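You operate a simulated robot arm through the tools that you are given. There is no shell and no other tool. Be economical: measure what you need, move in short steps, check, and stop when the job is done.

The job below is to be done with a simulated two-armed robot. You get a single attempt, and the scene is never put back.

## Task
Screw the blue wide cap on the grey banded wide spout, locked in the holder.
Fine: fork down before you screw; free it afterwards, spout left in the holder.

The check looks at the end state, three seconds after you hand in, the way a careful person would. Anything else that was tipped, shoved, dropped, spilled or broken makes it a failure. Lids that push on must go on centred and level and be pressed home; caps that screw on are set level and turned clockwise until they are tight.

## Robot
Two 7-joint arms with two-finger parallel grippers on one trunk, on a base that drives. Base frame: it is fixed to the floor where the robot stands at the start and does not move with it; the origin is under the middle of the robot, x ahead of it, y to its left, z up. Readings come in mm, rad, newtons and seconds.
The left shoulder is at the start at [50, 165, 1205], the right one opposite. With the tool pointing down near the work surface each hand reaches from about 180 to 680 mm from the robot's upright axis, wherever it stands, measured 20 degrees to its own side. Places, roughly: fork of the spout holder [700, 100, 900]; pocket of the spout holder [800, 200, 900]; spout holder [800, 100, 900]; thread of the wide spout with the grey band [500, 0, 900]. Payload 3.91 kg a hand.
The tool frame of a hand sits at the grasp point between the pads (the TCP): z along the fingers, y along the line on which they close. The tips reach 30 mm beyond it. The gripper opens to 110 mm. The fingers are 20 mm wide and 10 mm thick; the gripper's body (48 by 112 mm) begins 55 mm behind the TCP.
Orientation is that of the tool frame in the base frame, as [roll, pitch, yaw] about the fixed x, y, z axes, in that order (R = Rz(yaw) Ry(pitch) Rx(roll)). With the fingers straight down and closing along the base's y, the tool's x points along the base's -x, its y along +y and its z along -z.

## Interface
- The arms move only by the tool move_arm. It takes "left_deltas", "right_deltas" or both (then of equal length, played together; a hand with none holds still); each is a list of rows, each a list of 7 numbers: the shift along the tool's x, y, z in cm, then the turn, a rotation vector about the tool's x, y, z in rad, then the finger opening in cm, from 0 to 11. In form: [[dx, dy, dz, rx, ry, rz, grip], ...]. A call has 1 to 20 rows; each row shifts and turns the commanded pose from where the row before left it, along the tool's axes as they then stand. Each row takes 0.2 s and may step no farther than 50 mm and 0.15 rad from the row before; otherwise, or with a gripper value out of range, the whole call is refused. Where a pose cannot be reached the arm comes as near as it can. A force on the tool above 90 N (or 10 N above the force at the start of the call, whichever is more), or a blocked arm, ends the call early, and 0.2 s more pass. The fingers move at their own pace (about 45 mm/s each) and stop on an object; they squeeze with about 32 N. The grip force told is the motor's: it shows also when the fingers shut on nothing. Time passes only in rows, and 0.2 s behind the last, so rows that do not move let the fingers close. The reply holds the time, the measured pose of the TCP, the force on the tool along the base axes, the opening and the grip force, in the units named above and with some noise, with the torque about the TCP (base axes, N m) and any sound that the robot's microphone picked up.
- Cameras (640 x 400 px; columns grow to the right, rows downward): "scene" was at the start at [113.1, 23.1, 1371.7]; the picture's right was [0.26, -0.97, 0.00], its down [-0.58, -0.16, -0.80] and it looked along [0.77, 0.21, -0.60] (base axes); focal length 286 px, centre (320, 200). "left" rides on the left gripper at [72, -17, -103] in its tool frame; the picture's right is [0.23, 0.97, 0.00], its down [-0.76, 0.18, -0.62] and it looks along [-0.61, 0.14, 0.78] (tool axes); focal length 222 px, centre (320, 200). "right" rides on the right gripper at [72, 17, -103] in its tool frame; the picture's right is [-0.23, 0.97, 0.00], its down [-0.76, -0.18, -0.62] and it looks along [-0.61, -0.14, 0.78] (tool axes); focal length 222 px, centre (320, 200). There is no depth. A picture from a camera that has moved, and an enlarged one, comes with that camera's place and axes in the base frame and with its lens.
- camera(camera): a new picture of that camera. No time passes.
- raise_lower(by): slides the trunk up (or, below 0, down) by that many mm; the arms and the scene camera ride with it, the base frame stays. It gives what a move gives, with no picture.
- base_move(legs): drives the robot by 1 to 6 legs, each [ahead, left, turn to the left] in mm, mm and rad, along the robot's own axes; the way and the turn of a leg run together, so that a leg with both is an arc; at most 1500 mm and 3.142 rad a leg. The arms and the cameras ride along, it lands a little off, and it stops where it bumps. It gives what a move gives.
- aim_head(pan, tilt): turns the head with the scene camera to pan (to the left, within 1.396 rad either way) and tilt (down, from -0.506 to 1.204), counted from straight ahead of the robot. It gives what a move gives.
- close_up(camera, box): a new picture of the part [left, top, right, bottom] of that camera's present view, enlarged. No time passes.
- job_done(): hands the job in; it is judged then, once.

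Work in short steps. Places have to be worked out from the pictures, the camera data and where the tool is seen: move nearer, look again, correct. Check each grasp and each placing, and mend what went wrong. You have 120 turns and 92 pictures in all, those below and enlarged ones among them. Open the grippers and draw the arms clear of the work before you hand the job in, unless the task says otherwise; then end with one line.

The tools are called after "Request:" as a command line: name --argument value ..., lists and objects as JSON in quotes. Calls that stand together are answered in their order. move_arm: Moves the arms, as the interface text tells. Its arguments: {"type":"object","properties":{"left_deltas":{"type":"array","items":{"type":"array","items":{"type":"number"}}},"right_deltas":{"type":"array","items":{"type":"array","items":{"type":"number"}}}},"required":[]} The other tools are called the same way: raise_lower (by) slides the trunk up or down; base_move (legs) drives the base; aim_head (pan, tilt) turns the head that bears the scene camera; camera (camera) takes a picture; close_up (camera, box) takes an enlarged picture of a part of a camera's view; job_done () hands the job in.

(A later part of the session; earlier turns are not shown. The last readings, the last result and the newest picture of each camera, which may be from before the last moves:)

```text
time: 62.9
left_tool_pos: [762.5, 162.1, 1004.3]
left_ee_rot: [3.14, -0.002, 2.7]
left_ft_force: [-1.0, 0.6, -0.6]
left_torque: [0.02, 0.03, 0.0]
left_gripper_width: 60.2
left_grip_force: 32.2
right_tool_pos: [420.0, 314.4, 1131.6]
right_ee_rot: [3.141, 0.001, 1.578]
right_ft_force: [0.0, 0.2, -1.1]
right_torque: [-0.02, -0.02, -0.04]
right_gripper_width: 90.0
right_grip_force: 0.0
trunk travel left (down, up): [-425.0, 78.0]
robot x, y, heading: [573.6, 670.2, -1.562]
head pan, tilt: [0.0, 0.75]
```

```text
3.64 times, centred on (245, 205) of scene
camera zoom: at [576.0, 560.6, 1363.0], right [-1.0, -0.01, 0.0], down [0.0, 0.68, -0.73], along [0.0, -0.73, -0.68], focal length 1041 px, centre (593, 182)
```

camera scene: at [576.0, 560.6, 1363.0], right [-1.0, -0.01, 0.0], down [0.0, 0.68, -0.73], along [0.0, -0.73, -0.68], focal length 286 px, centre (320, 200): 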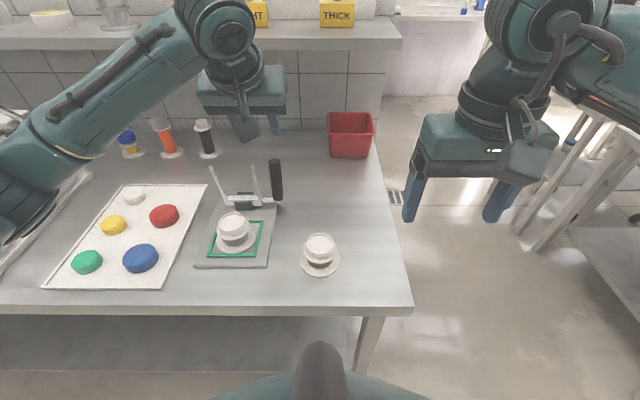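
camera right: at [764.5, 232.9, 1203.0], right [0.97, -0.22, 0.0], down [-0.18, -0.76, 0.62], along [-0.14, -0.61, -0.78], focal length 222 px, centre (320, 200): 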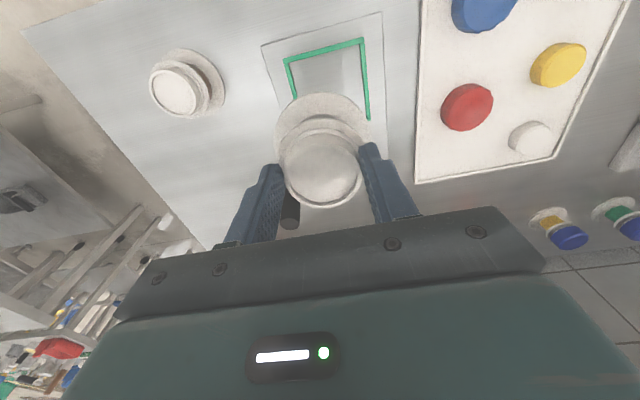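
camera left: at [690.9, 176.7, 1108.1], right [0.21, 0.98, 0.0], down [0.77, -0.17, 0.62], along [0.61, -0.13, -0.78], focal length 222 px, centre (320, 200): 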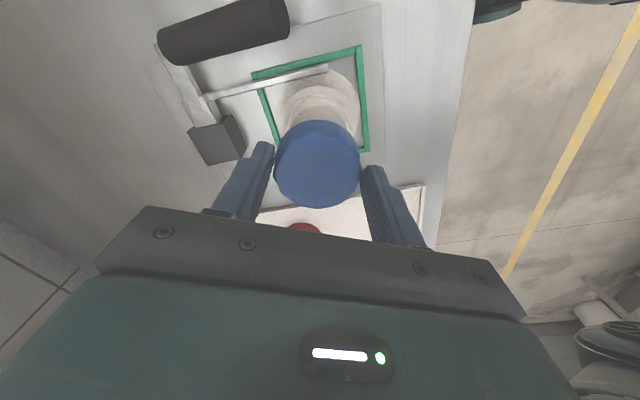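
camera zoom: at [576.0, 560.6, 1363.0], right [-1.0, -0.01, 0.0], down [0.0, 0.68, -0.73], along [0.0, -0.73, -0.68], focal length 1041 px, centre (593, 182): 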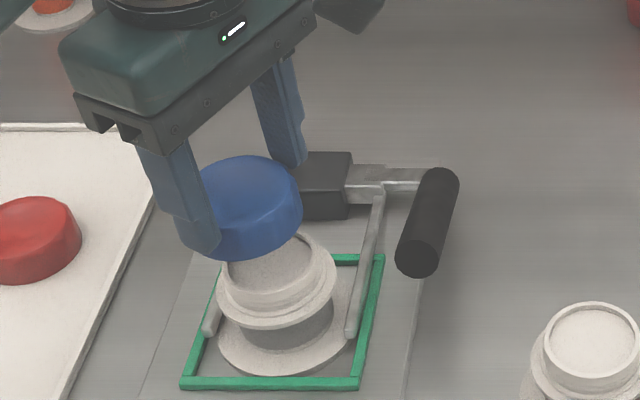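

The gripper pre-rotated 1.1 rad counter-clockwise without trouble, and the cap seems within ~2 mm of the axis. I descend to ≈5 mm above the rim and check alignment from both cameras.

Request:
move_arm --left_deltas '[[0, 0, 2.0, 0, 0, 0, 5], [0, 0, 0.9, 0, 0, 0, 5], [0, 0, 0, 0, 0, 0, 5]]'

Request:
close_up --camera "scene" --box '[205, 180, 275, 250]'

Request:
close_up --camera "left" --box '[230, 40, 410, 220]'

```text
time: 63.7
left_tool_pos: [762.8, 162.0, 976.9]
left_ee_rot: [-3.141, 0.0, 2.698]
left_ft_force: [0.1, 1.0, 1.3]
left_torque: [0.04, 0.02, -0.01]
left_gripper_width: 59.9
left_grip_force: 32.4
right_tool_pos: [419.0, 314.6, 1130.9]
right_ee_rot: [3.14, 0.002, 1.576]
right_ft_force: [0.1, -0.2, -0.5]
right_torque: [-0.01, 0.0, 0.02]
right_gripper_width: 89.6
right_grip_force: 0.0
trunk travel left (down, up): [-425.0, 78.0]
robot x, y, heading: [575.3, 673.5, -1.563]
head pan, tilt: [0.0, 0.75]
```

```text
5.71 times, centred on (240, 215) of scene
camera zoom: at [576.0, 560.7, 1363.0], right [-1.0, -0.01, 0.0], down [0.0, 0.68, -0.73], along [0.0, -0.73, -0.68], focal length 1636 px, centre (777, 114)
```

zoom: 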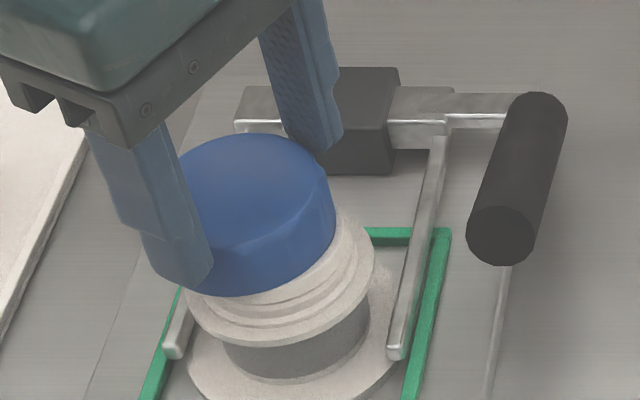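

```text
2.22 times, centred on (320, 130) of left
camera zoom: at [691.3, 177.4, 1079.3], right [0.21, 0.98, 0.0], down [0.76, -0.17, 0.62], along [0.61, -0.13, -0.78], focal length 494 px, centre (320, 356)
```

zoom: 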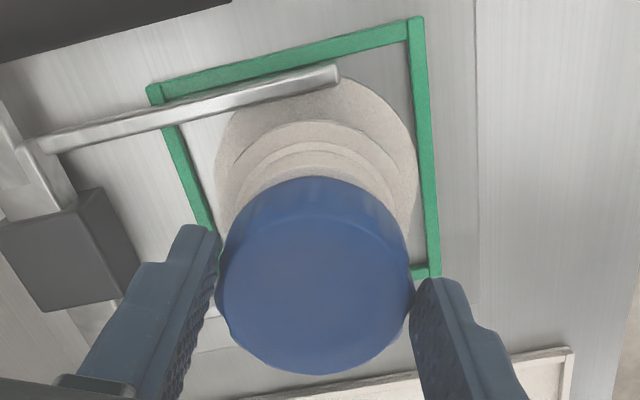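

Both views put cap and spout axes within about 1 mm. I lower gently to contact.

Request:
move_arm --left_deltas '[[0, 0, 0.3, 0, 0, 0, 5], [0, 0, 0.2, 0, 0, 0, 5], [0, 0, 0.2, 0, 0, 0, 5], [0, 0, 0, 0, 0, 0, 5]]'

```text
time: 64.7
left_tool_pos: [762.9, 163.7, 974.1]
left_ee_rot: [-3.132, 0.001, 2.698]
left_ft_force: [6.0, -0.7, 38.4]
left_torque: [0.2, 0.32, 0.03]
left_gripper_width: 60.7
left_grip_force: 32.0
right_tool_pos: [418.8, 317.5, 1133.7]
right_ee_rot: [3.137, 0.004, 1.578]
right_ft_force: [0.6, 0.1, -0.4]
right_torque: [0.02, -0.01, 0.04]
right_gripper_width: 90.2
right_grip_force: 0.0
trunk travel left (down, up): [-425.0, 78.0]
robot x, y, heading: [573.2, 669.8, -1.561]
head pan, tilt: [0.0, 0.75]
```

Contact at TCP z≈974 with 38 N. I ease off 2 mm and look at how the cap sits on the rim.

Request:
move_arm --left_deltas '[[0, 0, -0.25, 0, 0, 0, 5], [0, 0, 0, 0, 0, 0, 5]]'

Request:
close_up --camera "scene" --box '[215, 190, 265, 240]'

Request:
close_up --camera "left" --box '[270, 80, 370, 180]'

```text
time: 65.3
left_tool_pos: [762.5, 161.6, 975.3]
left_ee_rot: [-3.136, 0.001, 2.697]
left_ft_force: [5.3, -1.2, 26.6]
left_torque: [-0.17, 0.23, 0.06]
left_gripper_width: 60.6
left_grip_force: 32.0
right_tool_pos: [418.0, 317.0, 1131.6]
right_ee_rot: [3.139, 0.002, 1.578]
right_ft_force: [0.1, 0.1, 0.0]
right_torque: [-0.03, -0.01, 0.03]
right_gripper_width: 90.0
right_grip_force: 0.0
trunk travel left (down, up): [-425.0, 78.0]
robot x, y, heading: [577.6, 677.6, -1.563]
head pan, tilt: [0.0, 0.75]
```

```text
8.00 times, centred on (240, 215) of scene
camera zoom: at [575.8, 562.9, 1363.2], right [-1.0, -0.01, 0.0], down [0.0, 0.68, -0.73], along [0.0, -0.73, -0.68], focal length 2290 px, centre (960, 80)
```

zoom: 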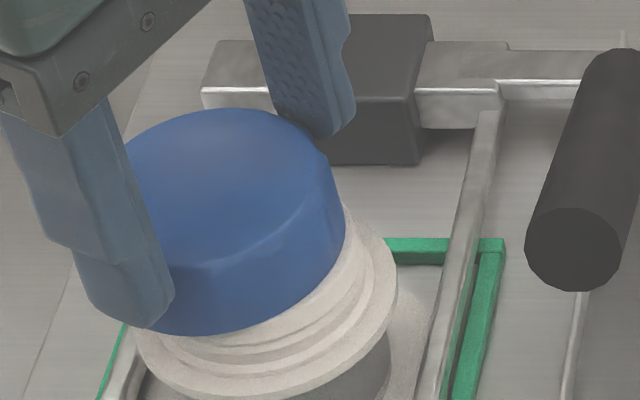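

```text
4.00 times, centred on (320, 130) of left
camera zoom: at [691.0, 178.2, 1077.4], right [0.21, 0.98, 0.0], down [0.76, -0.16, 0.62], along [0.61, -0.14, -0.78], focal length 888 px, centre (320, 480)
```

zoom: 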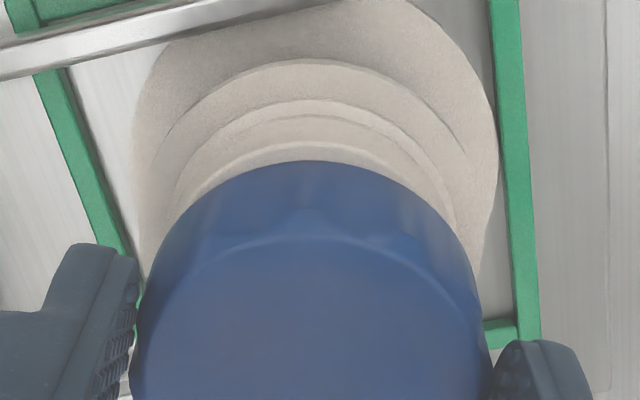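

The cap looks ≈3.5 mm too far in +x relative to the flange in both views. I lift 5 mm, shift 3.5 mm and lower again, watching at which height it touches.

Request:
move_arm --left_deltas '[[0, 0, -0.5, 0, 0, 0, 5], [0.35, 0, 0, 0, 0, 0, 5], [0, 0, 0.2, 0, 0, 0, 5], [0, 0, 0.2, 0, 0, 0, 5], [0, 0, 0.2, 0, 0, 0, 5], [0, 0, 0, 0, 0, 0, 5]]'

Request:
close_up --camera "left" --box '[270, 80, 370, 180]'

```text
time: 66.7
left_tool_pos: [759.3, 166.2, 974.8]
left_ee_rot: [-3.136, 0.0, 2.697]
left_ft_force: [2.5, 6.2, 32.6]
left_torque: [0.06, 0.56, -0.06]
left_gripper_width: 60.4
left_grip_force: 31.5
right_tool_pos: [418.5, 318.3, 1132.2]
right_ee_rot: [3.139, 0.006, 1.577]
right_ft_force: [-0.8, 0.7, 0.6]
right_torque: [0.03, -0.02, -0.01]
right_gripper_width: 90.0
right_grip_force: 0.1
trunk travel left (down, up): [-425.0, 78.0]
robot x, y, heading: [576.5, 670.6, -1.565]
head pan, tilt: [0.0, 0.75]
```

```text
4.00 times, centred on (320, 130) of left
camera zoom: at [688.3, 180.1, 1077.2], right [0.21, 0.98, -0.01], down [0.77, -0.16, 0.62], along [0.61, -0.14, -0.78], focal length 888 px, centre (320, 480)
```

zoom: 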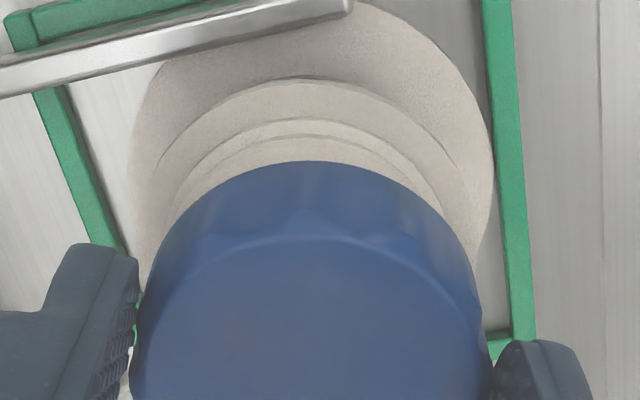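

Request:
close_up --camera "scene" --box '[215, 195, 265, 245]'

```text
8.00 times, centred on (240, 220) of scene
camera zoom: at [575.4, 564.3, 1363.6], right [-1.0, -0.01, 0.0], down [0.0, 0.68, -0.73], along [0.01, -0.73, -0.68], focal length 2290 px, centre (960, 40)
```

zoom: 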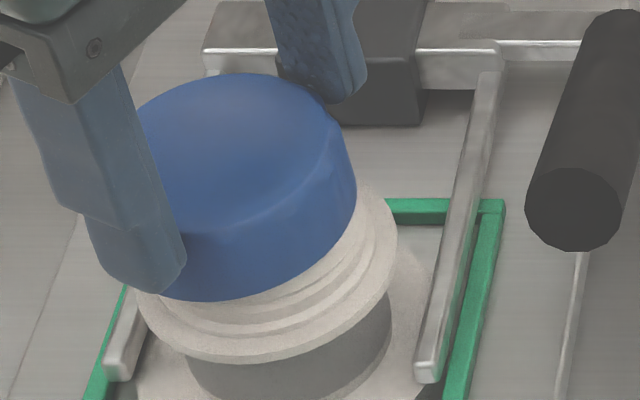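

Scene view shows cap and flange axes aligned within about 1 mm. I keep a light downward press and turn clockwise 1.1 rad, watching torque and height.

Request:
move_arm --left_deltas '[[0, 0, -0.1, 0, 0, 0, 5], [0, 0, 0, 0, 0, 0.14, 5], [0, 0, 0, 0, 0, 0.14, 5], [0, 0, 0, 0, 0, 0.14, 5], [0, 0, 0, 0, 0, 0.14, 5], [0, 0, 0, 0, 0, 0.14, 5], [0, 0, 0, 0, 0, 0.14, 5], [0, 0, 0, 0, 0, 0.14, 5], [0, 0, 0, 0, 0, 0.14, 5], [0, 0, 0, 0, 0, 0, 5]]'

```text
time: 68.9
left_tool_pos: [761.8, 164.0, 971.8]
left_ee_rot: [3.14, -0.001, 1.579]
left_ft_force: [1.1, 11.7, -0.5]
left_torque: [0.5, -0.09, 0.04]
left_gripper_width: 59.7
left_grip_force: 32.0
right_tool_pos: [418.9, 315.6, 1130.8]
right_ee_rot: [3.138, 0.003, 1.578]
right_ft_force: [-0.3, 0.2, 0.3]
right_torque: [-0.04, 0.0, -0.01]
right_gripper_width: 90.3
right_grip_force: 0.1
trunk travel left (down, up): [-425.0, 78.0]
robot x, y, heading: [577.0, 673.2, -1.564]
head pan, tilt: [0.0, 0.75]
```

The cap dropped ~3 mm and the vertical force vanished, with a +y side force: it has slipped over the rim and is held sideways. I relieve by +1 mm in y and lower gently.

Request:
move_arm --left_deltas '[[0.1, 0, 0, 0, 0, 0, 5], [0, 0, 0.15, 0, 0, 0, 5], [0, 0, 0.15, 0, 0, 0, 5], [0, 0, 0, 0, 0, 0, 5]]'

Request:
close_up --camera "scene" --box '[205, 185, 275, 255]'

```text
time: 69.9
left_tool_pos: [760.4, 165.3, 969.3]
left_ee_rot: [-3.137, 0.003, 1.58]
left_ft_force: [6.2, 4.8, 2.8]
left_torque: [0.25, -0.26, 0.02]
left_gripper_width: 59.9
left_grip_force: 31.6
right_tool_pos: [418.9, 315.2, 1132.3]
right_ee_rot: [3.14, 0.004, 1.579]
right_ft_force: [0.3, -0.9, 0.6]
right_torque: [0.02, 0.0, -0.01]
right_gripper_width: 89.9
right_grip_force: 0.0
trunk travel left (down, up): [-425.0, 78.0]
robot x, y, heading: [574.8, 671.4, -1.563]
head pan, tilt: [0.0, 0.75]
```

```text
5.71 times, centred on (240, 220) of scene
camera zoom: at [576.5, 561.4, 1363.1], right [-1.0, -0.01, 0.0], down [0.0, 0.68, -0.73], along [0.0, -0.73, -0.68], focal length 1636 px, centre (777, 86)
```

zoom: 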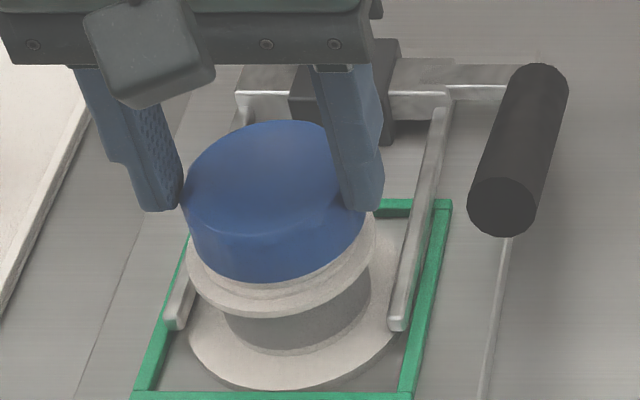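

The cap now sits around the rim and level. I continue clockwise with a slight feed.

Request:
move_arm --left_deltas '[[0.05, 0.05, 0.1, 0, 0, 0, 5], [0, 0, 0.02, 0, 0, 0.14, 5], [0, 0, 0.02, 0, 0, 0.14, 5], [0, 0, 0.02, 0, 0, 0.14, 5], [0, 0, 0.02, 0, 0, 0.14, 5], [0, 0, 0.02, 0, 0, 0.14, 5], [0, 0, 0.02, 0, 0, 0.14, 5], [0, 0, 0.02, 0, 0, 0.14, 5], [0, 0, 0.02, 0, 0, 0.14, 5], [0, 0, 0, 0, 0, 0, 5]]'

```text
time: 72.1
left_tool_pos: [760.1, 162.6, 964.9]
left_ee_rot: [3.137, 0.003, 0.459]
left_ft_force: [13.6, -23.1, -4.3]
left_torque: [-0.6, -0.45, -0.02]
left_gripper_width: 59.3
left_grip_force: 32.1
right_tool_pos: [419.8, 312.1, 1130.7]
right_ee_rot: [3.14, -0.002, 1.576]
right_ft_force: [1.2, 0.5, -0.4]
right_torque: [0.01, -0.01, -0.01]
right_gripper_width: 89.8
right_grip_force: 0.0
trunk travel left (down, up): [-425.0, 78.0]
robot x, y, heading: [575.0, 674.0, -1.569]
head pan, tilt: [0.0, 0.75]
```

Threads have engaged (the cap is pulling the tool down). I relieve the side force and keep turning clockwise.

Request:
move_arm --left_deltas '[[0.02, 0.22, 0.25, 0, 0, 0, 5], [0, 0, 0.03, 0, 0, 0.14, 5], [0, 0, 0.03, 0, 0, 0.14, 5], [0, 0, 0.03, 0, 0, 0.14, 5], [0, 0, 0.03, 0, 0, 0.14, 5], [0, 0, 0.03, 0, 0, 0.14, 5], [0, 0, 0.03, 0, 0, 0.14, 5], [0, 0, 0, 0, 0, 0, 5]]'

```text
time: 73.9
left_tool_pos: [760.9, 160.2, 963.9]
left_ee_rot: [3.136, 0.003, -0.382]
left_ft_force: [-2.6, -17.6, 23.6]
left_torque: [-0.33, 0.32, -0.03]
left_gripper_width: 59.1
left_grip_force: 31.7
right_tool_pos: [418.5, 315.2, 1130.8]
right_ee_rot: [3.138, 0.002, 1.578]
right_ft_force: [-0.4, -0.1, 1.3]
right_torque: [-0.03, 0.0, 0.03]
right_gripper_width: 89.7
right_grip_force: 0.1
trunk travel left (down, up): [-425.0, 78.0]
robot x, y, heading: [578.3, 672.4, -1.566]
head pan, tilt: [0.0, 0.75]
```

The cap has gone down ~11 mm in total. Now I release, recentre on the axis (≈[758.5, 162]), wind the wrist back and look.

Request:
move_arm --left_deltas '[[0, 0, 0, 0, 0, 0, 7.5], [0, 0, 0, 0, 0, 0, 7.5], [-0.29, -0.24, -0.1, 0, 0, -0.0, 7.5], [0, 0, 0, 0, 0, -0.14, 7.5], [0, 0, 0, 0, 0, -0.14, 7.5], [0, 0, 0, 0, 0, -0.14, 7.5], [0, 0, 0, 0, 0, -0.14, 7.5], [0, 0, 0, 0, 0, -0.14, 7.5], [0, 0, 0, 0, 0, -0.14, 7.5], [0, 0, 0, 0, 0, -0.14, 7.5], [0, 0, 0, 0, 0, -0.14, 7.5], [0, 0, 0, 0, 0, -0.14, 7.5], [0, 0, 0, 0, 0, -0.14, 7.5], [0, 0, 0, 0, 0, -0.14, 7.5], [0, 0, 0, 0, 0, -0.14, 7.5], [0, 0, 0, 0, 0, -0.14, 7.5], [0, 0, 0, 0, 0, -0.14, 7.5], [0, 0, 0, 0, 0, -0.14, 7.5], [0, 0, 0, 0, 0, -0.14, 7.5], [0, 0, 0, 0, 0, -0.14, 7.5]]'

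Request:
close_up --camera "scene" --box '[205, 185, 275, 255]'

Request:
close_up --camera "left" --box '[240, 60, 400, 220]'

```text
time: 78.1
left_tool_pos: [759.5, 166.4, 962.6]
left_ee_rot: [-3.141, 0.0, 2.003]
left_ft_force: [-0.2, -0.6, 0.0]
left_torque: [0.0, 0.03, 0.01]
left_gripper_width: 75.1
left_grip_force: 0.1
right_tool_pos: [418.7, 314.2, 1130.6]
right_ee_rot: [3.14, 0.001, 1.577]
right_ft_force: [-0.5, -0.5, -1.8]
right_torque: [0.05, 0.0, -0.01]
right_gripper_width: 90.4
right_grip_force: 0.1
trunk travel left (down, up): [-425.0, 78.0]
robot x, y, heading: [571.8, 669.7, -1.564]
head pan, tilt: [0.0, 0.75]
```

```text
5.71 times, centred on (240, 220) of scene
camera zoom: at [576.0, 560.6, 1363.0], right [-1.0, -0.01, 0.0], down [0.0, 0.68, -0.73], along [0.0, -0.73, -0.68], focal length 1636 px, centre (777, 86)
```

zoom: 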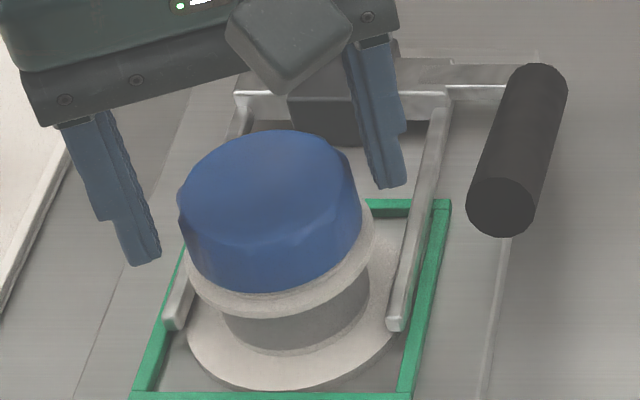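

```text
2.50 times, centred on (320, 140) of left
camera zoom: at [715.2, 224.1, 1064.7], right [0.79, 0.61, 0.0], down [0.48, -0.62, 0.62], along [0.38, -0.49, -0.78], focal length 555 px, centre (320, 350)
```

zoom: 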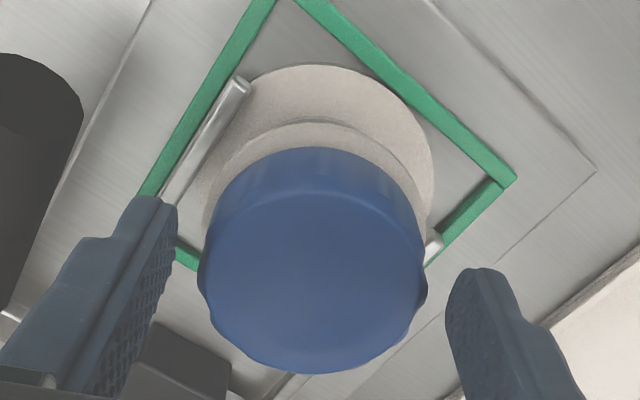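

Cap sits level, nearly on the flange. Cap centre lies ≈4.5 mm ahead of the TCP (−tool x), so I recentre, lower 5 mm and regrip.

Request:
move_arm --left_deltas '[[-0.45, 0, 0, 0, 0, 0, 7.5], [0, 0, 0.5, 0, 0, 0, 7.5], [0, 0, 0, 0, 0, 0, 4.5], [0, 0, 0, 0, 0, 0, 4.5], [0, 0, 0, 0, 0, 0, 4.5]]'

```text
time: 79.3
left_tool_pos: [759.7, 161.3, 955.7]
left_ee_rot: [-3.139, 0.0, 1.998]
left_ft_force: [-2.2, -2.6, -0.5]
left_torque: [-0.14, 0.09, 0.01]
left_gripper_width: 61.5
left_grip_force: 32.0
right_tool_pos: [419.0, 314.6, 1131.4]
right_ee_rot: [3.139, 0.003, 1.577]
right_ft_force: [0.1, 0.4, -0.3]
right_torque: [0.0, -0.02, -0.01]
right_gripper_width: 90.1
right_grip_force: 0.0
trunk travel left (down, up): [-425.0, 78.0]
robot x, y, heading: [576.7, 670.7, -1.565]
head pan, tilt: [0.0, 0.75]
```

Well centred (TCP [759.7, 161.3], small forces). Turn clockwise again and watch the torque.

Request:
move_arm --left_deltas '[[0, 0, 0.01, 0, 0, 0.14, 4.5], [0, 0, 0.01, 0, 0, 0.14, 4.5], [0, 0, 0.01, 0, 0, 0.14, 4.5], [0, 0, 0.01, 0, 0, 0.14, 4.5], [0, 0, 0.01, 0, 0, 0.14, 4.5], [0, 0, 0.01, 0, 0, 0.14, 4.5], [0, 0, 0.01, 0, 0, 0.14, 4.5], [0, 0, 0.01, 0, 0, 0.14, 4.5], [0, 0, 0.01, 0, 0, 0.14, 4.5], [0, 0, 0.01, 0, 0, 0.14, 4.5]]'

```text
time: 81.5
left_tool_pos: [761.8, 160.5, 954.5]
left_ee_rot: [-3.14, 0.001, 0.598]
left_ft_force: [-0.4, -9.9, 0.7]
left_torque: [-0.41, -0.09, 0.0]
left_gripper_width: 61.6
left_grip_force: 31.3
right_tool_pos: [418.3, 313.9, 1130.7]
right_ee_rot: [3.139, 0.003, 1.578]
right_ft_force: [0.0, -0.4, -1.6]
right_torque: [-0.04, -0.04, 0.02]
right_gripper_width: 90.3
right_grip_force: 0.0
trunk travel left (down, up): [-425.0, 78.0]
robot x, y, heading: [573.7, 675.9, -1.562]
head pan, tilt: [0.0, 0.75]
```

Request:
move_arm --left_deltas '[[-0.05, 0.06, 0.01, 0, 0, 0.14, 4.5], [0, 0, 0.01, 0, 0, 0.14, 4.5], [0, 0, 0.01, 0, 0, 0.14, 4.5], [0, 0, 0.01, 0, 0, 0.14, 4.5], [0, 0, 0.01, 0, 0, 0.14, 4.5], [0, 0, 0.01, 0, 0, 0.14, 4.5], [0, 0, 0.01, 0, 0, 0.14, 4.5], [0, 0, 0.01, 0, 0, 0.14, 4.5], [0, 0, 0.01, 0, 0, 0.14, 4.5], [0, 0, 0.01, 0, 0, 0.14, 4.5]]'

```text
time: 83.7
left_tool_pos: [762.1, 159.7, 954.2]
left_ee_rot: [3.141, 0.0, -0.803]
left_ft_force: [5.7, -13.8, 7.8]
left_torque: [-0.27, -0.43, 0.02]
left_gripper_width: 61.4
left_grip_force: 31.8
right_tool_pos: [419.4, 314.1, 1130.7]
right_ee_rot: [3.14, 0.002, 1.577]
right_ft_force: [0.2, 0.1, 0.1]
right_torque: [0.0, -0.02, 0.01]
right_gripper_width: 90.3
right_grip_force: 0.0
trunk travel left (down, up): [-425.0, 78.0]
robot x, y, heading: [575.6, 668.6, -1.559]
head pan, tilt: [0.0, 0.75]
```

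Still no turning torque, so it isn't tight yet. Continue while the wrist allows.

Request:
move_arm --left_deltas '[[0, 0, 0, 0, 0, 0.14, 4.5], [0, 0, 0, 0, 0, 0.14, 4.5], [0, 0, 0, 0, 0, 0.14, 4.5], [0, 0, 0, 0, 0, 0.14, 4.5], [0, 0, 0, 0, 0, 0.14, 4.5], [0, 0, 0, 0, 0, 0.14, 4.5], [0, 0, 0, 0, 0, 0.14, 4.5]]'

Request:
close_up --camera "scene" --box '[205, 185, 275, 255]'

```text
time: 85.3
left_tool_pos: [759.9, 160.3, 954.3]
left_ee_rot: [3.139, 0.0, -1.782]
left_ft_force: [2.7, -14.9, 5.8]
left_torque: [-0.62, -0.22, 0.01]
left_gripper_width: 61.5
left_grip_force: 31.5
right_tool_pos: [419.9, 313.8, 1130.1]
right_ee_rot: [-3.141, 0.001, 1.579]
right_ft_force: [-0.2, 0.1, -0.3]
right_torque: [-0.01, 0.02, 0.0]
right_gripper_width: 90.1
right_grip_force: 0.0
trunk travel left (down, up): [-425.0, 78.0]
robot x, y, heading: [575.1, 672.6, -1.56]
head pan, tilt: [0.0, 0.75]
```

```text
5.71 times, centred on (240, 220) of scene
camera zoom: at [576.0, 559.5, 1362.9], right [-1.0, -0.01, 0.0], down [0.0, 0.68, -0.73], along [0.0, -0.73, -0.68], focal length 1636 px, centre (777, 86)
```

zoom: 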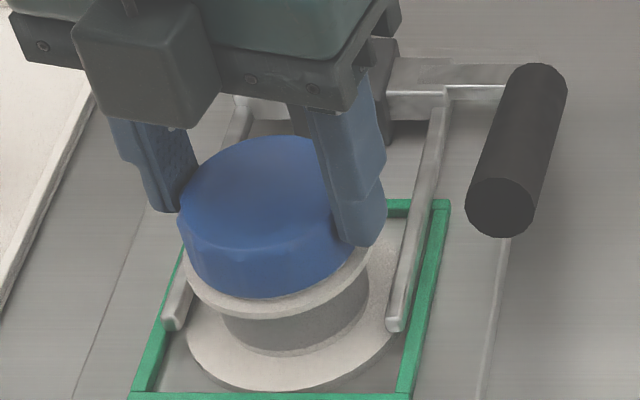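

The cap went lower but isn't tight. Release, recentre 2 mm in −y, wind back.

Request:
move_arm --left_deltas '[[0, 0, 0, 0, 0, 0, 7.5], [0, 0, 0, 0, 0, 0, 7.5], [0.22, -0.05, 0, 0, 0, 0, 7.5], [0, 0, 0, 0, 0, -0.14, 7.5], [0, 0, 0, 0, 0, -0.14, 7.5], [0, 0, 0, 0, 0, -0.14, 7.5], [0, 0, 0, 0, 0, -0.14, 7.5], [0, 0, 0, 0, 0, -0.14, 7.5], [0, 0, 0, 0, 0, -0.14, 7.5], [0, 0, 0, 0, 0, -0.14, 7.5], [0, 0, 0, 0, 0, -0.14, 7.5], [0, 0, 0, 0, 0, -0.14, 7.5], [0, 0, 0, 0, 0, -0.14, 7.5], [0, 0, 0, 0, 0, -0.14, 7.5], [0, 0, 0, 0, 0, -0.14, 7.5], [0, 0, 0, 0, 0, -0.14, 7.5], [0, 0, 0, 0, 0, -0.14, 7.5], [0, 0, 0, 0, 0, -0.14, 7.5], [0, 0, 0, 0, 0, -0.14, 7.5], [0, 0, 0, 0, 0, -0.14, 7.5]]'

Request:
move_arm --left_deltas '[[0, 0, 0, 0, 0, -0.14, 7.5], [0, 0, 0, 0, 0, -0.14, 7.5], [0, 0, 0, 0, 0, -0.14, 7.5], [0, 0, 0, 0, 0, -0.14, 7.5], [0, 0, 0, 0, 0, -0.14, 7.5], [0, 0, 0, 0, 0, -0.14, 7.5], [0, 0, 0, 0, 0, -0.14, 7.5], [0, 0, 0, 0, 0, -0.14, 7.5], [0, 0, 0, 0, 0, -0.14, 7.5], [0, 0, 0, 0, 0, -0.14, 7.5], [0, 0, 0, 0, 0, 0, 7.5]]'

```text
time: 89.5
left_tool_pos: [761.0, 159.2, 954.6]
left_ee_rot: [-3.141, 0.0, 0.6]
left_ft_force: [0.6, 0.5, -0.9]
left_torque: [-0.02, -0.03, 0.03]
left_gripper_width: 75.0
left_grip_force: 0.0
right_tool_pos: [419.2, 315.8, 1131.4]
right_ee_rot: [3.14, 0.002, 1.578]
right_ft_force: [0.2, -0.1, -0.2]
right_torque: [0.03, 0.01, -0.02]
right_gripper_width: 90.2
right_grip_force: 0.1
trunk travel left (down, up): [-425.0, 78.0]
robot x, y, heading: [578.9, 672.0, -1.568]
head pan, tilt: [0.0, 0.75]
```

```text
time: 91.9
left_tool_pos: [761.8, 159.2, 954.7]
left_ee_rot: [-3.14, 0.001, 2.002]
left_ft_force: [-0.4, -0.7, 0.2]
left_torque: [-0.01, 0.01, -0.02]
left_gripper_width: 74.8
left_grip_force: 0.2
right_tool_pos: [419.6, 314.6, 1130.2]
right_ee_rot: [3.139, 0.002, 1.578]
right_ft_force: [0.1, -1.0, 0.0]
right_torque: [-0.03, -0.02, 0.02]
right_gripper_width: 90.1
right_grip_force: 0.2
trunk travel left (down, up): [-425.0, 78.0]
robot x, y, heading: [576.3, 671.9, -1.566]
head pan, tilt: [0.0, 0.75]
```

Wind back a little further, lower 2 mm, regrip.

Request:
move_arm --left_deltas '[[0, 0, 0.1, 0, 0, -0.14, 7.5], [0, 0, 0.1, 0, 0, -0.14, 7.5], [0, 0, 0, 0, 0, -0.14, 7.5], [0, 0, 0, 0, 0, -0.14, 7.5], [0, 0, 0, 0, 0, -0.14, 7.5], [0, 0, 0, 0, 0, 0, 4.5], [0, 0, 0, 0, 0, 0, 4.5], [0, 0, 0, 0, 0, 0, 4.5]]'

Request:
move_arm --left_deltas '[[0, 0, 0.01, 0, 0, 0.14, 4.5], [0, 0, 0.01, 0, 0, 0.14, 4.5], [0, 0, 0.01, 0, 0, 0.14, 4.5], [0, 0, 0.01, 0, 0, 0.14, 4.5], [0, 0, 0.01, 0, 0, 0.14, 4.5], [0, 0, 0.01, 0, 0, 0.14, 4.5], [0, 0, 0.01, 0, 0, 0.14, 4.5], [0, 0, 0.01, 0, 0, 0.14, 4.5], [0, 0, 0.01, 0, 0, 0.14, 4.5], [0, 0, 0.01, 0, 0, 0.14, 4.5], [0, 0, 0.01, 0, 0, 0.14, 4.5], [0, 0, 0.01, 0, 0, 0.14, 4.5]]'

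```text
time: 93.7
left_tool_pos: [762.6, 158.9, 951.4]
left_ee_rot: [3.139, 0.001, 2.698]
left_ft_force: [3.5, 6.5, -0.4]
left_torque: [0.24, -0.12, -0.02]
left_gripper_width: 61.2
left_grip_force: 31.6
right_tool_pos: [419.4, 315.1, 1131.9]
right_ee_rot: [3.14, 0.003, 1.578]
right_ft_force: [-0.4, 0.7, -0.5]
right_torque: [0.03, 0.02, 0.02]
right_gripper_width: 90.0
right_grip_force: 0.1
trunk travel left (down, up): [-425.0, 78.0]
robot x, y, heading: [573.0, 668.6, -1.562]
head pan, tilt: [0.0, 0.75]
```

```text
time: 96.3
left_tool_pos: [759.5, 158.9, 950.8]
left_ee_rot: [-3.139, 0.001, 1.017]
left_ft_force: [-2.0, 0.3, 3.6]
left_torque: [-0.06, 0.06, 0.78]
left_gripper_width: 61.2
left_grip_force: 32.2
right_tool_pos: [418.1, 315.5, 1132.9]
right_ee_rot: [3.138, 0.002, 1.578]
right_ft_force: [0.0, -0.3, -0.9]
right_torque: [-0.01, -0.03, 0.0]
right_gripper_width: 90.1
right_grip_force: 0.0
trunk travel left (down, up): [-425.0, 78.0]
robot x, y, heading: [574.5, 671.9, -1.564]
head pan, tilt: [0.0, 0.75]
```

Torque has risen to 0.78 N m: it is seating. I turn a little more to tighten fully.

Request:
move_arm --left_deltas '[[0, 0, 0, 0, 0, 0.14, 4.5], [0, 0, 0, 0, 0, 0.14, 4.5], [0, 0, 0, 0, 0, 0.14, 4.5]]'

Request:
move_arm --left_deltas '[[0, 0, 0, 0, 0, 0.14, 4.5], [0, 0, 0, 0, 0, 0.14, 4.5], [0, 0, 0, 0, 0, 0.14, 4.5]]'

Request:
close_up --camera "scene" --box '[205, 185, 275, 255]'

```text
time: 97.1
left_tool_pos: [759.6, 159.3, 950.8]
left_ee_rot: [-3.14, 0.001, 0.595]
left_ft_force: [-6.3, 5.3, -1.6]
left_torque: [0.02, 0.04, 0.73]
left_gripper_width: 61.5
left_grip_force: 31.3
right_tool_pos: [417.5, 315.1, 1129.8]
right_ee_rot: [3.139, 0.001, 1.577]
right_ft_force: [-0.4, -0.3, -0.2]
right_torque: [0.04, 0.01, 0.01]
right_gripper_width: 90.0
right_grip_force: 0.1
trunk travel left (down, up): [-425.0, 78.0]
robot x, y, heading: [575.2, 671.9, -1.562]
head pan, tilt: [0.0, 0.75]
```

```text
time: 97.9
left_tool_pos: [760.7, 160.0, 953.3]
left_ee_rot: [-3.141, 0.0, 0.177]
left_ft_force: [-7.2, 15.0, -0.8]
left_torque: [0.35, 0.12, 0.53]
left_gripper_width: 61.3
left_grip_force: 31.9
right_tool_pos: [418.3, 317.3, 1131.3]
right_ee_rot: [3.137, 0.002, 1.579]
right_ft_force: [0.4, -0.6, -0.5]
right_torque: [0.04, 0.02, 0.0]
right_gripper_width: 90.1
right_grip_force: 0.2
trunk travel left (down, up): [-425.0, 78.0]
robot x, y, heading: [576.5, 671.3, -1.565]
head pan, tilt: [0.0, 0.75]
```

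```text
5.71 times, centred on (240, 220) of scene
camera zoom: at [575.4, 562.2, 1363.2], right [-1.0, -0.01, 0.0], down [0.0, 0.68, -0.73], along [0.01, -0.73, -0.68], focal length 1636 px, centre (777, 86)
```

zoom: 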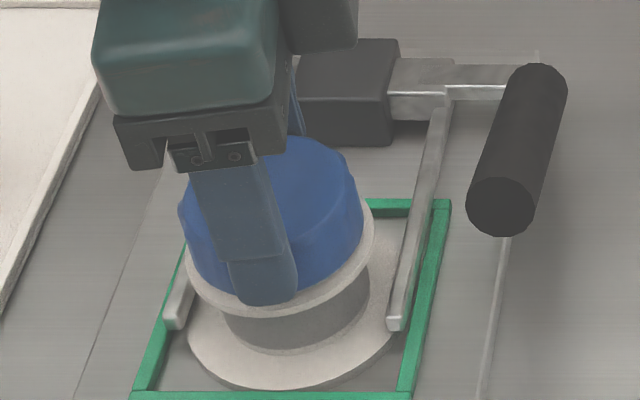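

Torque stays at about 0.7 N m while the wrist keeps turning, so the pads seem to slip on a tight cap. I confirm with a regrip and one short turn.

Request:
move_arm --left_deltas '[[0, 0, 0, 0, 0, 0, 7.5], [0, 0, 0, 0, 0, 0, 7.5], [0, 0, 0.1, 0, 0, -0.14, 7.5], [0, 0, 0, 0, 0, -0.14, 7.5], [0, 0, 0, 0, 0, -0.14, 7.5], [0, 0, 0, 0, 0, -0.14, 7.5], [0, 0, 0, 0, 0, -0.14, 7.5], [0, 0, 0, 0, 0, -0.14, 7.5], [0, 0, 0, 0, 0, -0.14, 7.5], [0, 0, 0, 0, 0, -0.14, 7.5], [0, 0, 0, 0, 0, 0, 4.5], [0, 0, 0, 0, 0, 0, 4.5], [0, 0, 0, 0, 0, 0, 4.5]]'

Request:
close_up --camera "scene" --box '[220, 195, 260, 235]'

Request:
move_arm --left_deltas '[[0, 0, 0, 0, 0, 0.14, 4.5], [0, 0, 0, 0, 0, 0.14, 4.5]]'

Request:
close_up --camera "scene" --box '[220, 195, 260, 235]'

```text
time: 100.7
left_tool_pos: [761.0, 159.2, 952.0]
left_ee_rot: [-3.141, -0.002, 1.3]
left_ft_force: [-1.3, 0.9, -0.4]
left_torque: [0.01, 0.0, 0.21]
left_gripper_width: 61.3
left_grip_force: 32.0
right_tool_pos: [418.0, 313.9, 1129.7]
right_ee_rot: [3.141, 0.002, 1.577]
right_ft_force: [0.6, 0.8, 0.2]
right_torque: [0.03, 0.0, -0.01]
right_gripper_width: 90.3
right_grip_force: 0.1
trunk travel left (down, up): [-425.0, 78.0]
robot x, y, heading: [574.9, 671.6, -1.565]
head pan, tilt: [0.0, 0.75]
```

```text
10.00 times, centred on (240, 215) of scene
camera zoom: at [575.8, 560.7, 1363.0], right [-1.0, -0.01, 0.0], down [0.0, 0.68, -0.73], along [0.0, -0.73, -0.68], focal length 2862 px, centre (1120, 50)
```

zoom: 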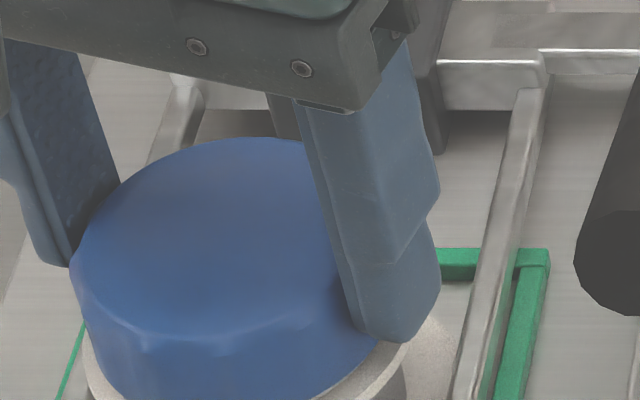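

```text
time: 101.3
left_tool_pos: [760.9, 159.3, 950.2]
left_ee_rot: [-3.14, 0.001, 1.016]
left_ft_force: [-4.8, 0.7, -0.2]
left_torque: [0.05, 0.14, 0.76]
left_gripper_width: 61.2
left_grip_force: 31.4
right_tool_pos: [418.1, 313.5, 1131.5]
right_ee_rot: [3.137, 0.002, 1.578]
right_ft_force: [0.3, -0.1, 0.3]
right_torque: [-0.02, 0.0, 0.01]
right_gripper_width: 90.3
right_grip_force: 0.1
trunk travel left (down, up): [-425.0, 78.0]
robot x, y, heading: [573.1, 670.8, -1.563]
head pan, tilt: [0.0, 0.75]
```

```text
10.00 times, centred on (240, 215) of scene
camera zoom: at [575.4, 560.8, 1363.0], right [-1.0, -0.01, 0.0], down [0.0, 0.68, -0.73], along [0.01, -0.73, -0.68], focal length 2862 px, centre (1120, 50)
```

zoom: 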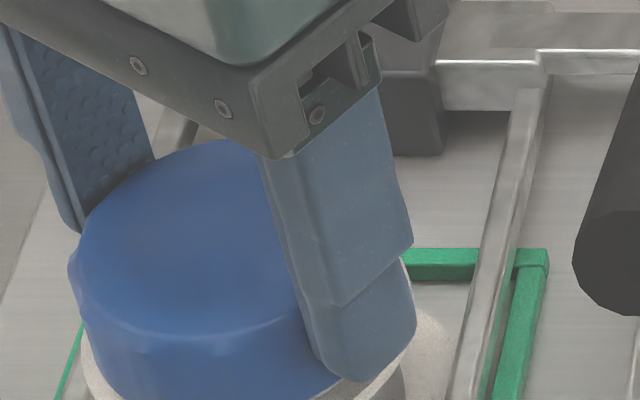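

The cap's flutes stayed put while the gripper turned 0.28 rad at 0.76 N m: it is tight. I release, rise clear, restore yaw and tilt for freeing the fork.

Request:
move_arm --left_deltas '[[0, 0, 0, 0, 0, -0.05, 5.5], [0, 0, 0, 0, 0, 0, 8], [0, 0, 0, 0, 0, 0, 8], [0, 0, -3, 0, 0, 0, 8], [0, 0, -4, 0, 0, -0.13, 8], [0, 0, -4, 0, 0, -0.13, 8], [0, 0, 0, 0, 0, -0.13, 4.5], [0, 0, 0, 0, 0, -0.12, 4.5], [0, 0, 0, 0, -0.13, 0, 4.5], [0, 0, 0, 0, -0.13, 0, 4.5], [0, 0, 0, 0, -0.13, 0, 4.5], [0, 0, 0, 0, -0.13, 0, 4.5], [0, -4.2, 0, 0, 0, 0, 4.5], [0, -4.2, 0, 0, 0, 0, 4.5], [0, 0, 0, 0, 0, 0, 4.5]]'

Request:
camera --camera "left"

```text
time: 104.5
left_tool_pos: [675.9, 158.2, 1060.9]
left_ee_rot: [-3.14, 0.52, 1.58]
left_ft_force: [-0.4, -0.6, 0.1]
left_torque: [-0.01, 0.0, -0.06]
left_gripper_width: 44.9
left_grip_force: 0.1
right_tool_pos: [419.0, 315.1, 1131.3]
right_ee_rot: [3.14, 0.002, 1.577]
right_ft_force: [0.3, -0.5, -0.5]
right_torque: [-0.04, -0.04, 0.04]
right_gripper_width: 90.0
right_grip_force: 0.0
trunk travel left (down, up): [-425.0, 78.0]
robot x, y, heading: [577.6, 671.8, -1.565]
head pan, tilt: [0.0, 0.75]
```

```text
11 pictures are left
camera left: at [658.7, 271.3, 1113.9], right [0.97, 0.21, -0.11], down [0.18, -0.35, 0.92], along [0.15, -0.91, -0.38], focal length 222 px, centre (320, 200)
```

left: 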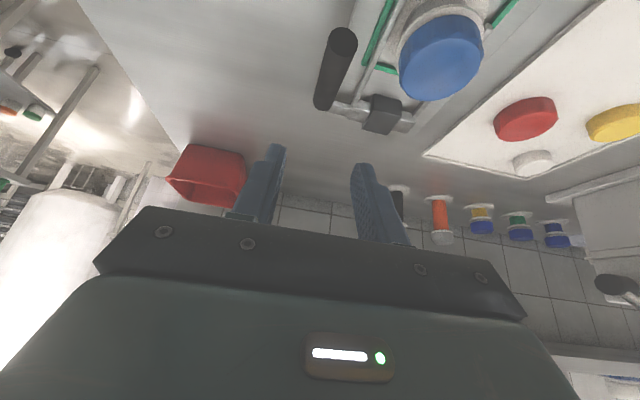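

Handle tip confirmed at ≈[678, 161, 932]. I descend onto the handle and grip it.

Request:
move_arm --left_deltas '[[1.76, 0.03, 4.0, 0, 0, 0, 4.5], [1.76, 0.03, 4.0, 0, 0, 0, 4.5], [0.88, 0, 2.0, 0, 0, 0, 4.5], [0.88, 0, 2.0, 0, 0, 0, 4.5], [0, 0, 0, 0, 0, 0, 4.5], [0, 0, 0, 0, 0, 0, 1], [0, 0, 0, 0, 0, 0, 1], [0, 0, 0, 0, 0, 0, 1]]'

```text
time: 106.3
left_tool_pos: [680.1, 143.3, 931.9]
left_ee_rot: [3.141, 0.518, 1.583]
left_ft_force: [17.3, 2.2, 3.0]
left_torque: [-0.01, -0.07, -0.7]
left_gripper_width: 26.2
left_grip_force: 44.8
right_tool_pos: [419.6, 315.5, 1131.8]
right_ee_rot: [-3.14, 0.002, 1.578]
right_ft_force: [0.2, 0.3, 0.7]
right_torque: [0.0, 0.0, 0.04]
right_gripper_width: 89.7
right_grip_force: 0.1
trunk travel left (down, up): [-425.0, 78.0]
robot x, y, heading: [575.5, 674.8, -1.56]
head pan, tilt: [0.0, 0.75]
```

Handle gripped fully (26 mm). I swing it up along the arc, rotating the hand with it.

Request:
move_arm --left_deltas '[[0, 0.25, 0, 0, 0, 0, 1], [-0.95, 0, -0.66, 0, 0.07, 0, 1], [-1.0, 0, -0.6, 0, 0.07, 0, 1], [-1.04, 0, -0.55, 0, 0.07, 0, 1]]'

```text
time: 107.3
left_tool_pos: [680.0, 127.7, 957.7]
left_ee_rot: [-3.138, 0.302, 1.576]
left_ft_force: [6.7, 13.9, -11.6]
left_torque: [1.76, 0.15, -0.69]
left_gripper_width: 25.4
left_grip_force: 44.9
right_tool_pos: [418.8, 315.4, 1131.3]
right_ee_rot: [3.14, 0.003, 1.577]
right_ft_force: [0.2, 0.1, -1.1]
right_torque: [-0.02, 0.04, 0.01]
right_gripper_width: 90.0
right_grip_force: 0.0
trunk travel left (down, up): [-425.0, 78.0]
robot x, y, heading: [574.0, 668.1, -1.563]
head pan, tilt: [0.0, 0.75]
```

Force is moderate; torque suggests the hand should rotate more with the handle. Continue with matching rotation.

Request:
move_arm --left_deltas '[[-1.07, 0, -0.48, 0, 0.14, 0, 1], [-1.05, 0, -0.5, 0, 0.14, 0, 1], [-1.08, 0, -0.5, 0, 0.13, 0, 1]]'

```text
time: 108.1
left_tool_pos: [680.2, 96.9, 982.3]
left_ee_rot: [-3.138, -0.091, 1.58]
left_ft_force: [-2.2, -2.2, 4.2]
left_torque: [-0.27, -0.42, -0.12]
left_gripper_width: 25.8
left_grip_force: 44.7
right_tool_pos: [418.5, 315.0, 1131.6]
right_ee_rot: [3.138, 0.002, 1.575]
right_ft_force: [-0.4, -0.1, 0.6]
right_torque: [0.01, -0.02, 0.0]
right_gripper_width: 89.9
right_grip_force: 0.0
trunk travel left (down, up): [-425.0, 78.0]
robot x, y, heading: [576.3, 671.9, -1.564]
head pan, tilt: [0.0, 0.75]
```

The handle follows with almost no force, now ≈25° from upright. Finish the swing.

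Request:
move_arm --left_deltas '[[-1.15, 0, -0.57, 0, 0.06, 0, 1], [-1.2, 0, -0.46, 0, 0.06, 0, 1], [-1.24, 0, -0.35, 0, 0.06, 0, 1], [0, 0, 0, 0, 0, 0, 1]]'

Request:
close_up --camera "scene" --box '[185, 120, 305, 255]'

```text
time: 109.1
left_tool_pos: [680.8, 71.5, 989.9]
left_ee_rot: [-3.129, -0.27, 1.562]
left_ft_force: [-48.3, -14.8, -8.8]
left_torque: [-1.27, -0.5, 0.83]
left_gripper_width: 26.2
left_grip_force: 44.9
left hand out of reach, approached as far as the arm can: row 3
right_tool_pos: [412.8, 312.7, 1129.3]
right_ee_rot: [3.133, 0.0, 1.575]
right_ft_force: [-0.9, 0.5, -0.5]
right_torque: [0.02, 0.0, 0.03]
right_gripper_width: 89.8
right_grip_force: 0.2
trunk travel left (down, up): [-425.0, 78.0]
robot x, y, heading: [575.3, 676.0, -1.569]
head pan, tilt: [0.0, 0.75]
```

```text
2.96 times, centred on (245, 188) of scene
camera zoom: at [569.3, 557.6, 1362.5], right [-1.0, 0.0, -0.01], down [0.0, 0.68, -0.73], along [0.01, -0.73, -0.68], focal length 848 px, centre (542, 237)
```

zoom: 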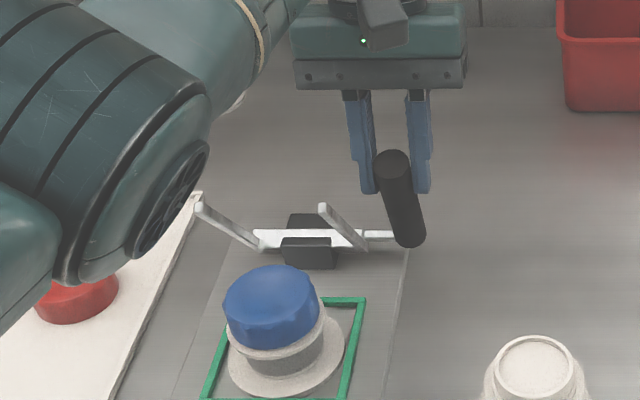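

The fork is well up, but the arm hit its limit and strains sideways. I release first, then back off upward to push the handle upright from the front.

Request:
move_arm --left_deltas '[[0.3, 0, 0, 0, -0.05, 0, 4.5], [0, 0, 0, 0, 0, 0, 4.5], [0, 0, -3, 0, 0, 0, 4.5], [0, 0, -3, 0, -0.1, 0, 3], [2, 0, -2, 0, -0.14, 0, 0], [3, 0, 0, 0, -0.1, 0, 0], [3, 0, 0, 0, -0.1, 0, 0], [0, 0, 0, 0, -0.1, 0, 0], [0, 0, 0, 0, -0.1, 0, 0]]'

Request:
camera --camera "left"

```text
time: 111.1
left_tool_pos: [696.0, 142.2, 1067.7]
left_ee_rot: [-3.139, 0.412, 1.58]
left_ft_force: [-1.0, -0.6, -0.3]
left_torque: [-0.01, 0.0, 0.01]
left_gripper_width: 0.0
left_grip_force: 31.9
right_tool_pos: [418.9, 315.0, 1130.3]
right_ee_rot: [3.14, 0.003, 1.578]
right_ft_force: [0.7, 0.2, -0.4]
right_torque: [0.04, -0.02, 0.04]
right_gripper_width: 90.1
right_grip_force: 0.0
trunk travel left (down, up): [-425.0, 78.0]
robot x, y, heading: [574.9, 673.2, -1.562]
head pan, tilt: [0.0, 0.75]
```

```text
9 pictures are left
camera left: at [679.7, 249.9, 1133.7], right [0.97, 0.22, -0.09], down [0.18, -0.45, 0.88], along [0.15, -0.87, -0.47], focal length 222 px, centre (320, 200)
```

left: 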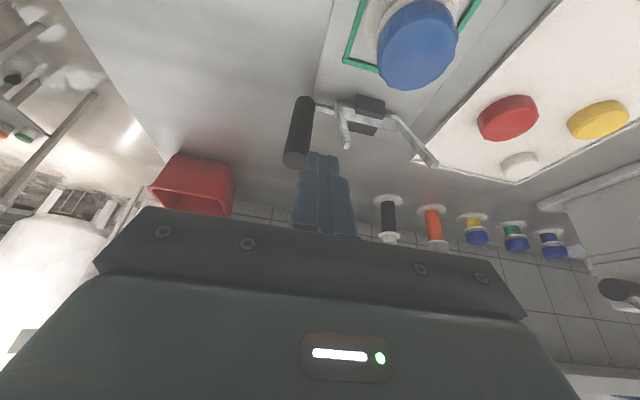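

Handle top now ≈y 74, about 10° from upright and clear of the spout. I nudge it fully upright with closed fingers from the front.

Request:
move_arm --left_deltas '[[0.62, -0.85, 3.55, 0, 0, 0, 0], [0.62, -0.85, 3.55, 0, 0, 0, 0], [-0.87, 0, 0.38, 0, 0, 0, 0], [-0.87, 0, 0.38, 0, 0, 0, 0], [-0.87, 0, 0.38, 0, 0, 0, 0], [0, 0, 0, 0, 0, 0, 0]]'

Request:
move_arm --left_deltas '[[-0.4, 0, 0.17, 0, 0, 0, 0], [-0.4, 0, 0.17, 0, 0, 0, 0], [0, 0, 0, 0, 0, 0, 0]]'

```text
time: 112.5
left_tool_pos: [678.3, 94.3, 998.6]
left_ee_rot: [-3.141, 0.41, 1.58]
left_ft_force: [0.2, 0.3, -1.4]
left_torque: [0.0, -0.04, 0.0]
left_gripper_width: 0.0
left_grip_force: 31.9
right_tool_pos: [418.4, 315.5, 1131.5]
right_ee_rot: [3.141, 0.001, 1.578]
right_ft_force: [-0.9, 0.5, 0.5]
right_torque: [0.0, 0.0, 0.02]
right_gripper_width: 90.2
right_grip_force: 0.1
trunk travel left (down, up): [-425.0, 78.0]
robot x, y, heading: [575.8, 668.9, -1.566]
head pan, tilt: [0.0, 0.75]
```

```text
time: 113.3
left_tool_pos: [677.4, 87.6, 998.0]
left_ee_rot: [-3.141, 0.409, 1.579]
left_ft_force: [0.1, 1.0, -0.1]
left_torque: [0.03, 0.01, -0.03]
left_gripper_width: 0.0
left_grip_force: 31.8
right_tool_pos: [419.3, 314.5, 1131.1]
right_ee_rot: [3.14, 0.001, 1.579]
right_ft_force: [-0.3, 0.0, 0.1]
right_torque: [0.01, -0.02, 0.0]
right_gripper_width: 89.9
right_grip_force: 0.0
trunk travel left (down, up): [-425.0, 78.0]
robot x, y, heading: [575.6, 671.0, -1.564]
head pan, tilt: [0.0, 0.75]
```

No force yet. I look from the scene camera at the fork's state.

Request:
close_up --camera "scene" --box '[185, 120, 305, 255]'

```text
2.96 times, centred on (245, 188) of scene
camera zoom: at [576.0, 560.7, 1363.0], right [-1.0, -0.01, 0.0], down [0.0, 0.68, -0.73], along [0.0, -0.73, -0.68], focal length 848 px, centre (542, 237)
```

zoom: 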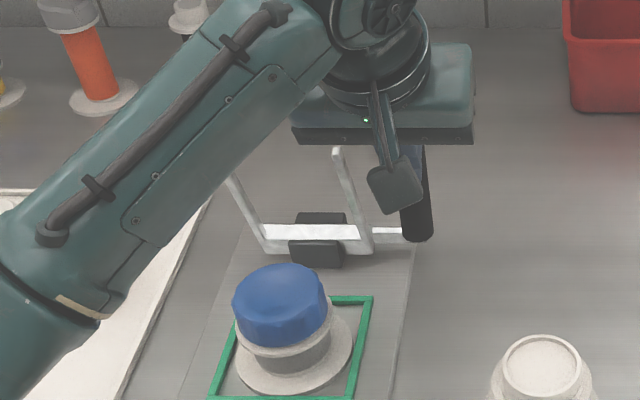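

Fork is nearly upright. One more small nudge of about 12 mm, then retreat.

Request:
move_arm --left_deltas '[[-0.5, 0, 0.22, 0, 0, 0, 0], [-0.5, 0, 0.22, 0, 0, 0, 0], [-0.4, 0, 0.17, 0, 0, 0, 0], [0, 0, 0, 0, 0, 0, 0]]'

```text
time: 114.3
left_tool_pos: [678.3, 77.2, 998.4]
left_ee_rot: [3.14, 0.402, 1.577]
left_ft_force: [2.4, 39.0, -0.1]
left_torque: [0.92, 0.33, 0.19]
left_gripper_width: 0.0
left_grip_force: 31.8
right_tool_pos: [418.5, 318.8, 1132.2]
right_ee_rot: [3.141, 0.007, 1.577]
right_ft_force: [-0.7, 0.4, -0.6]
right_torque: [0.03, -0.01, 0.02]
right_gripper_width: 89.9
right_grip_force: 0.0
trunk travel left (down, up): [-425.0, 78.0]
robot x, y, heading: [575.8, 671.2, -1.563]
head pan, tilt: [0.0, 0.75]
```

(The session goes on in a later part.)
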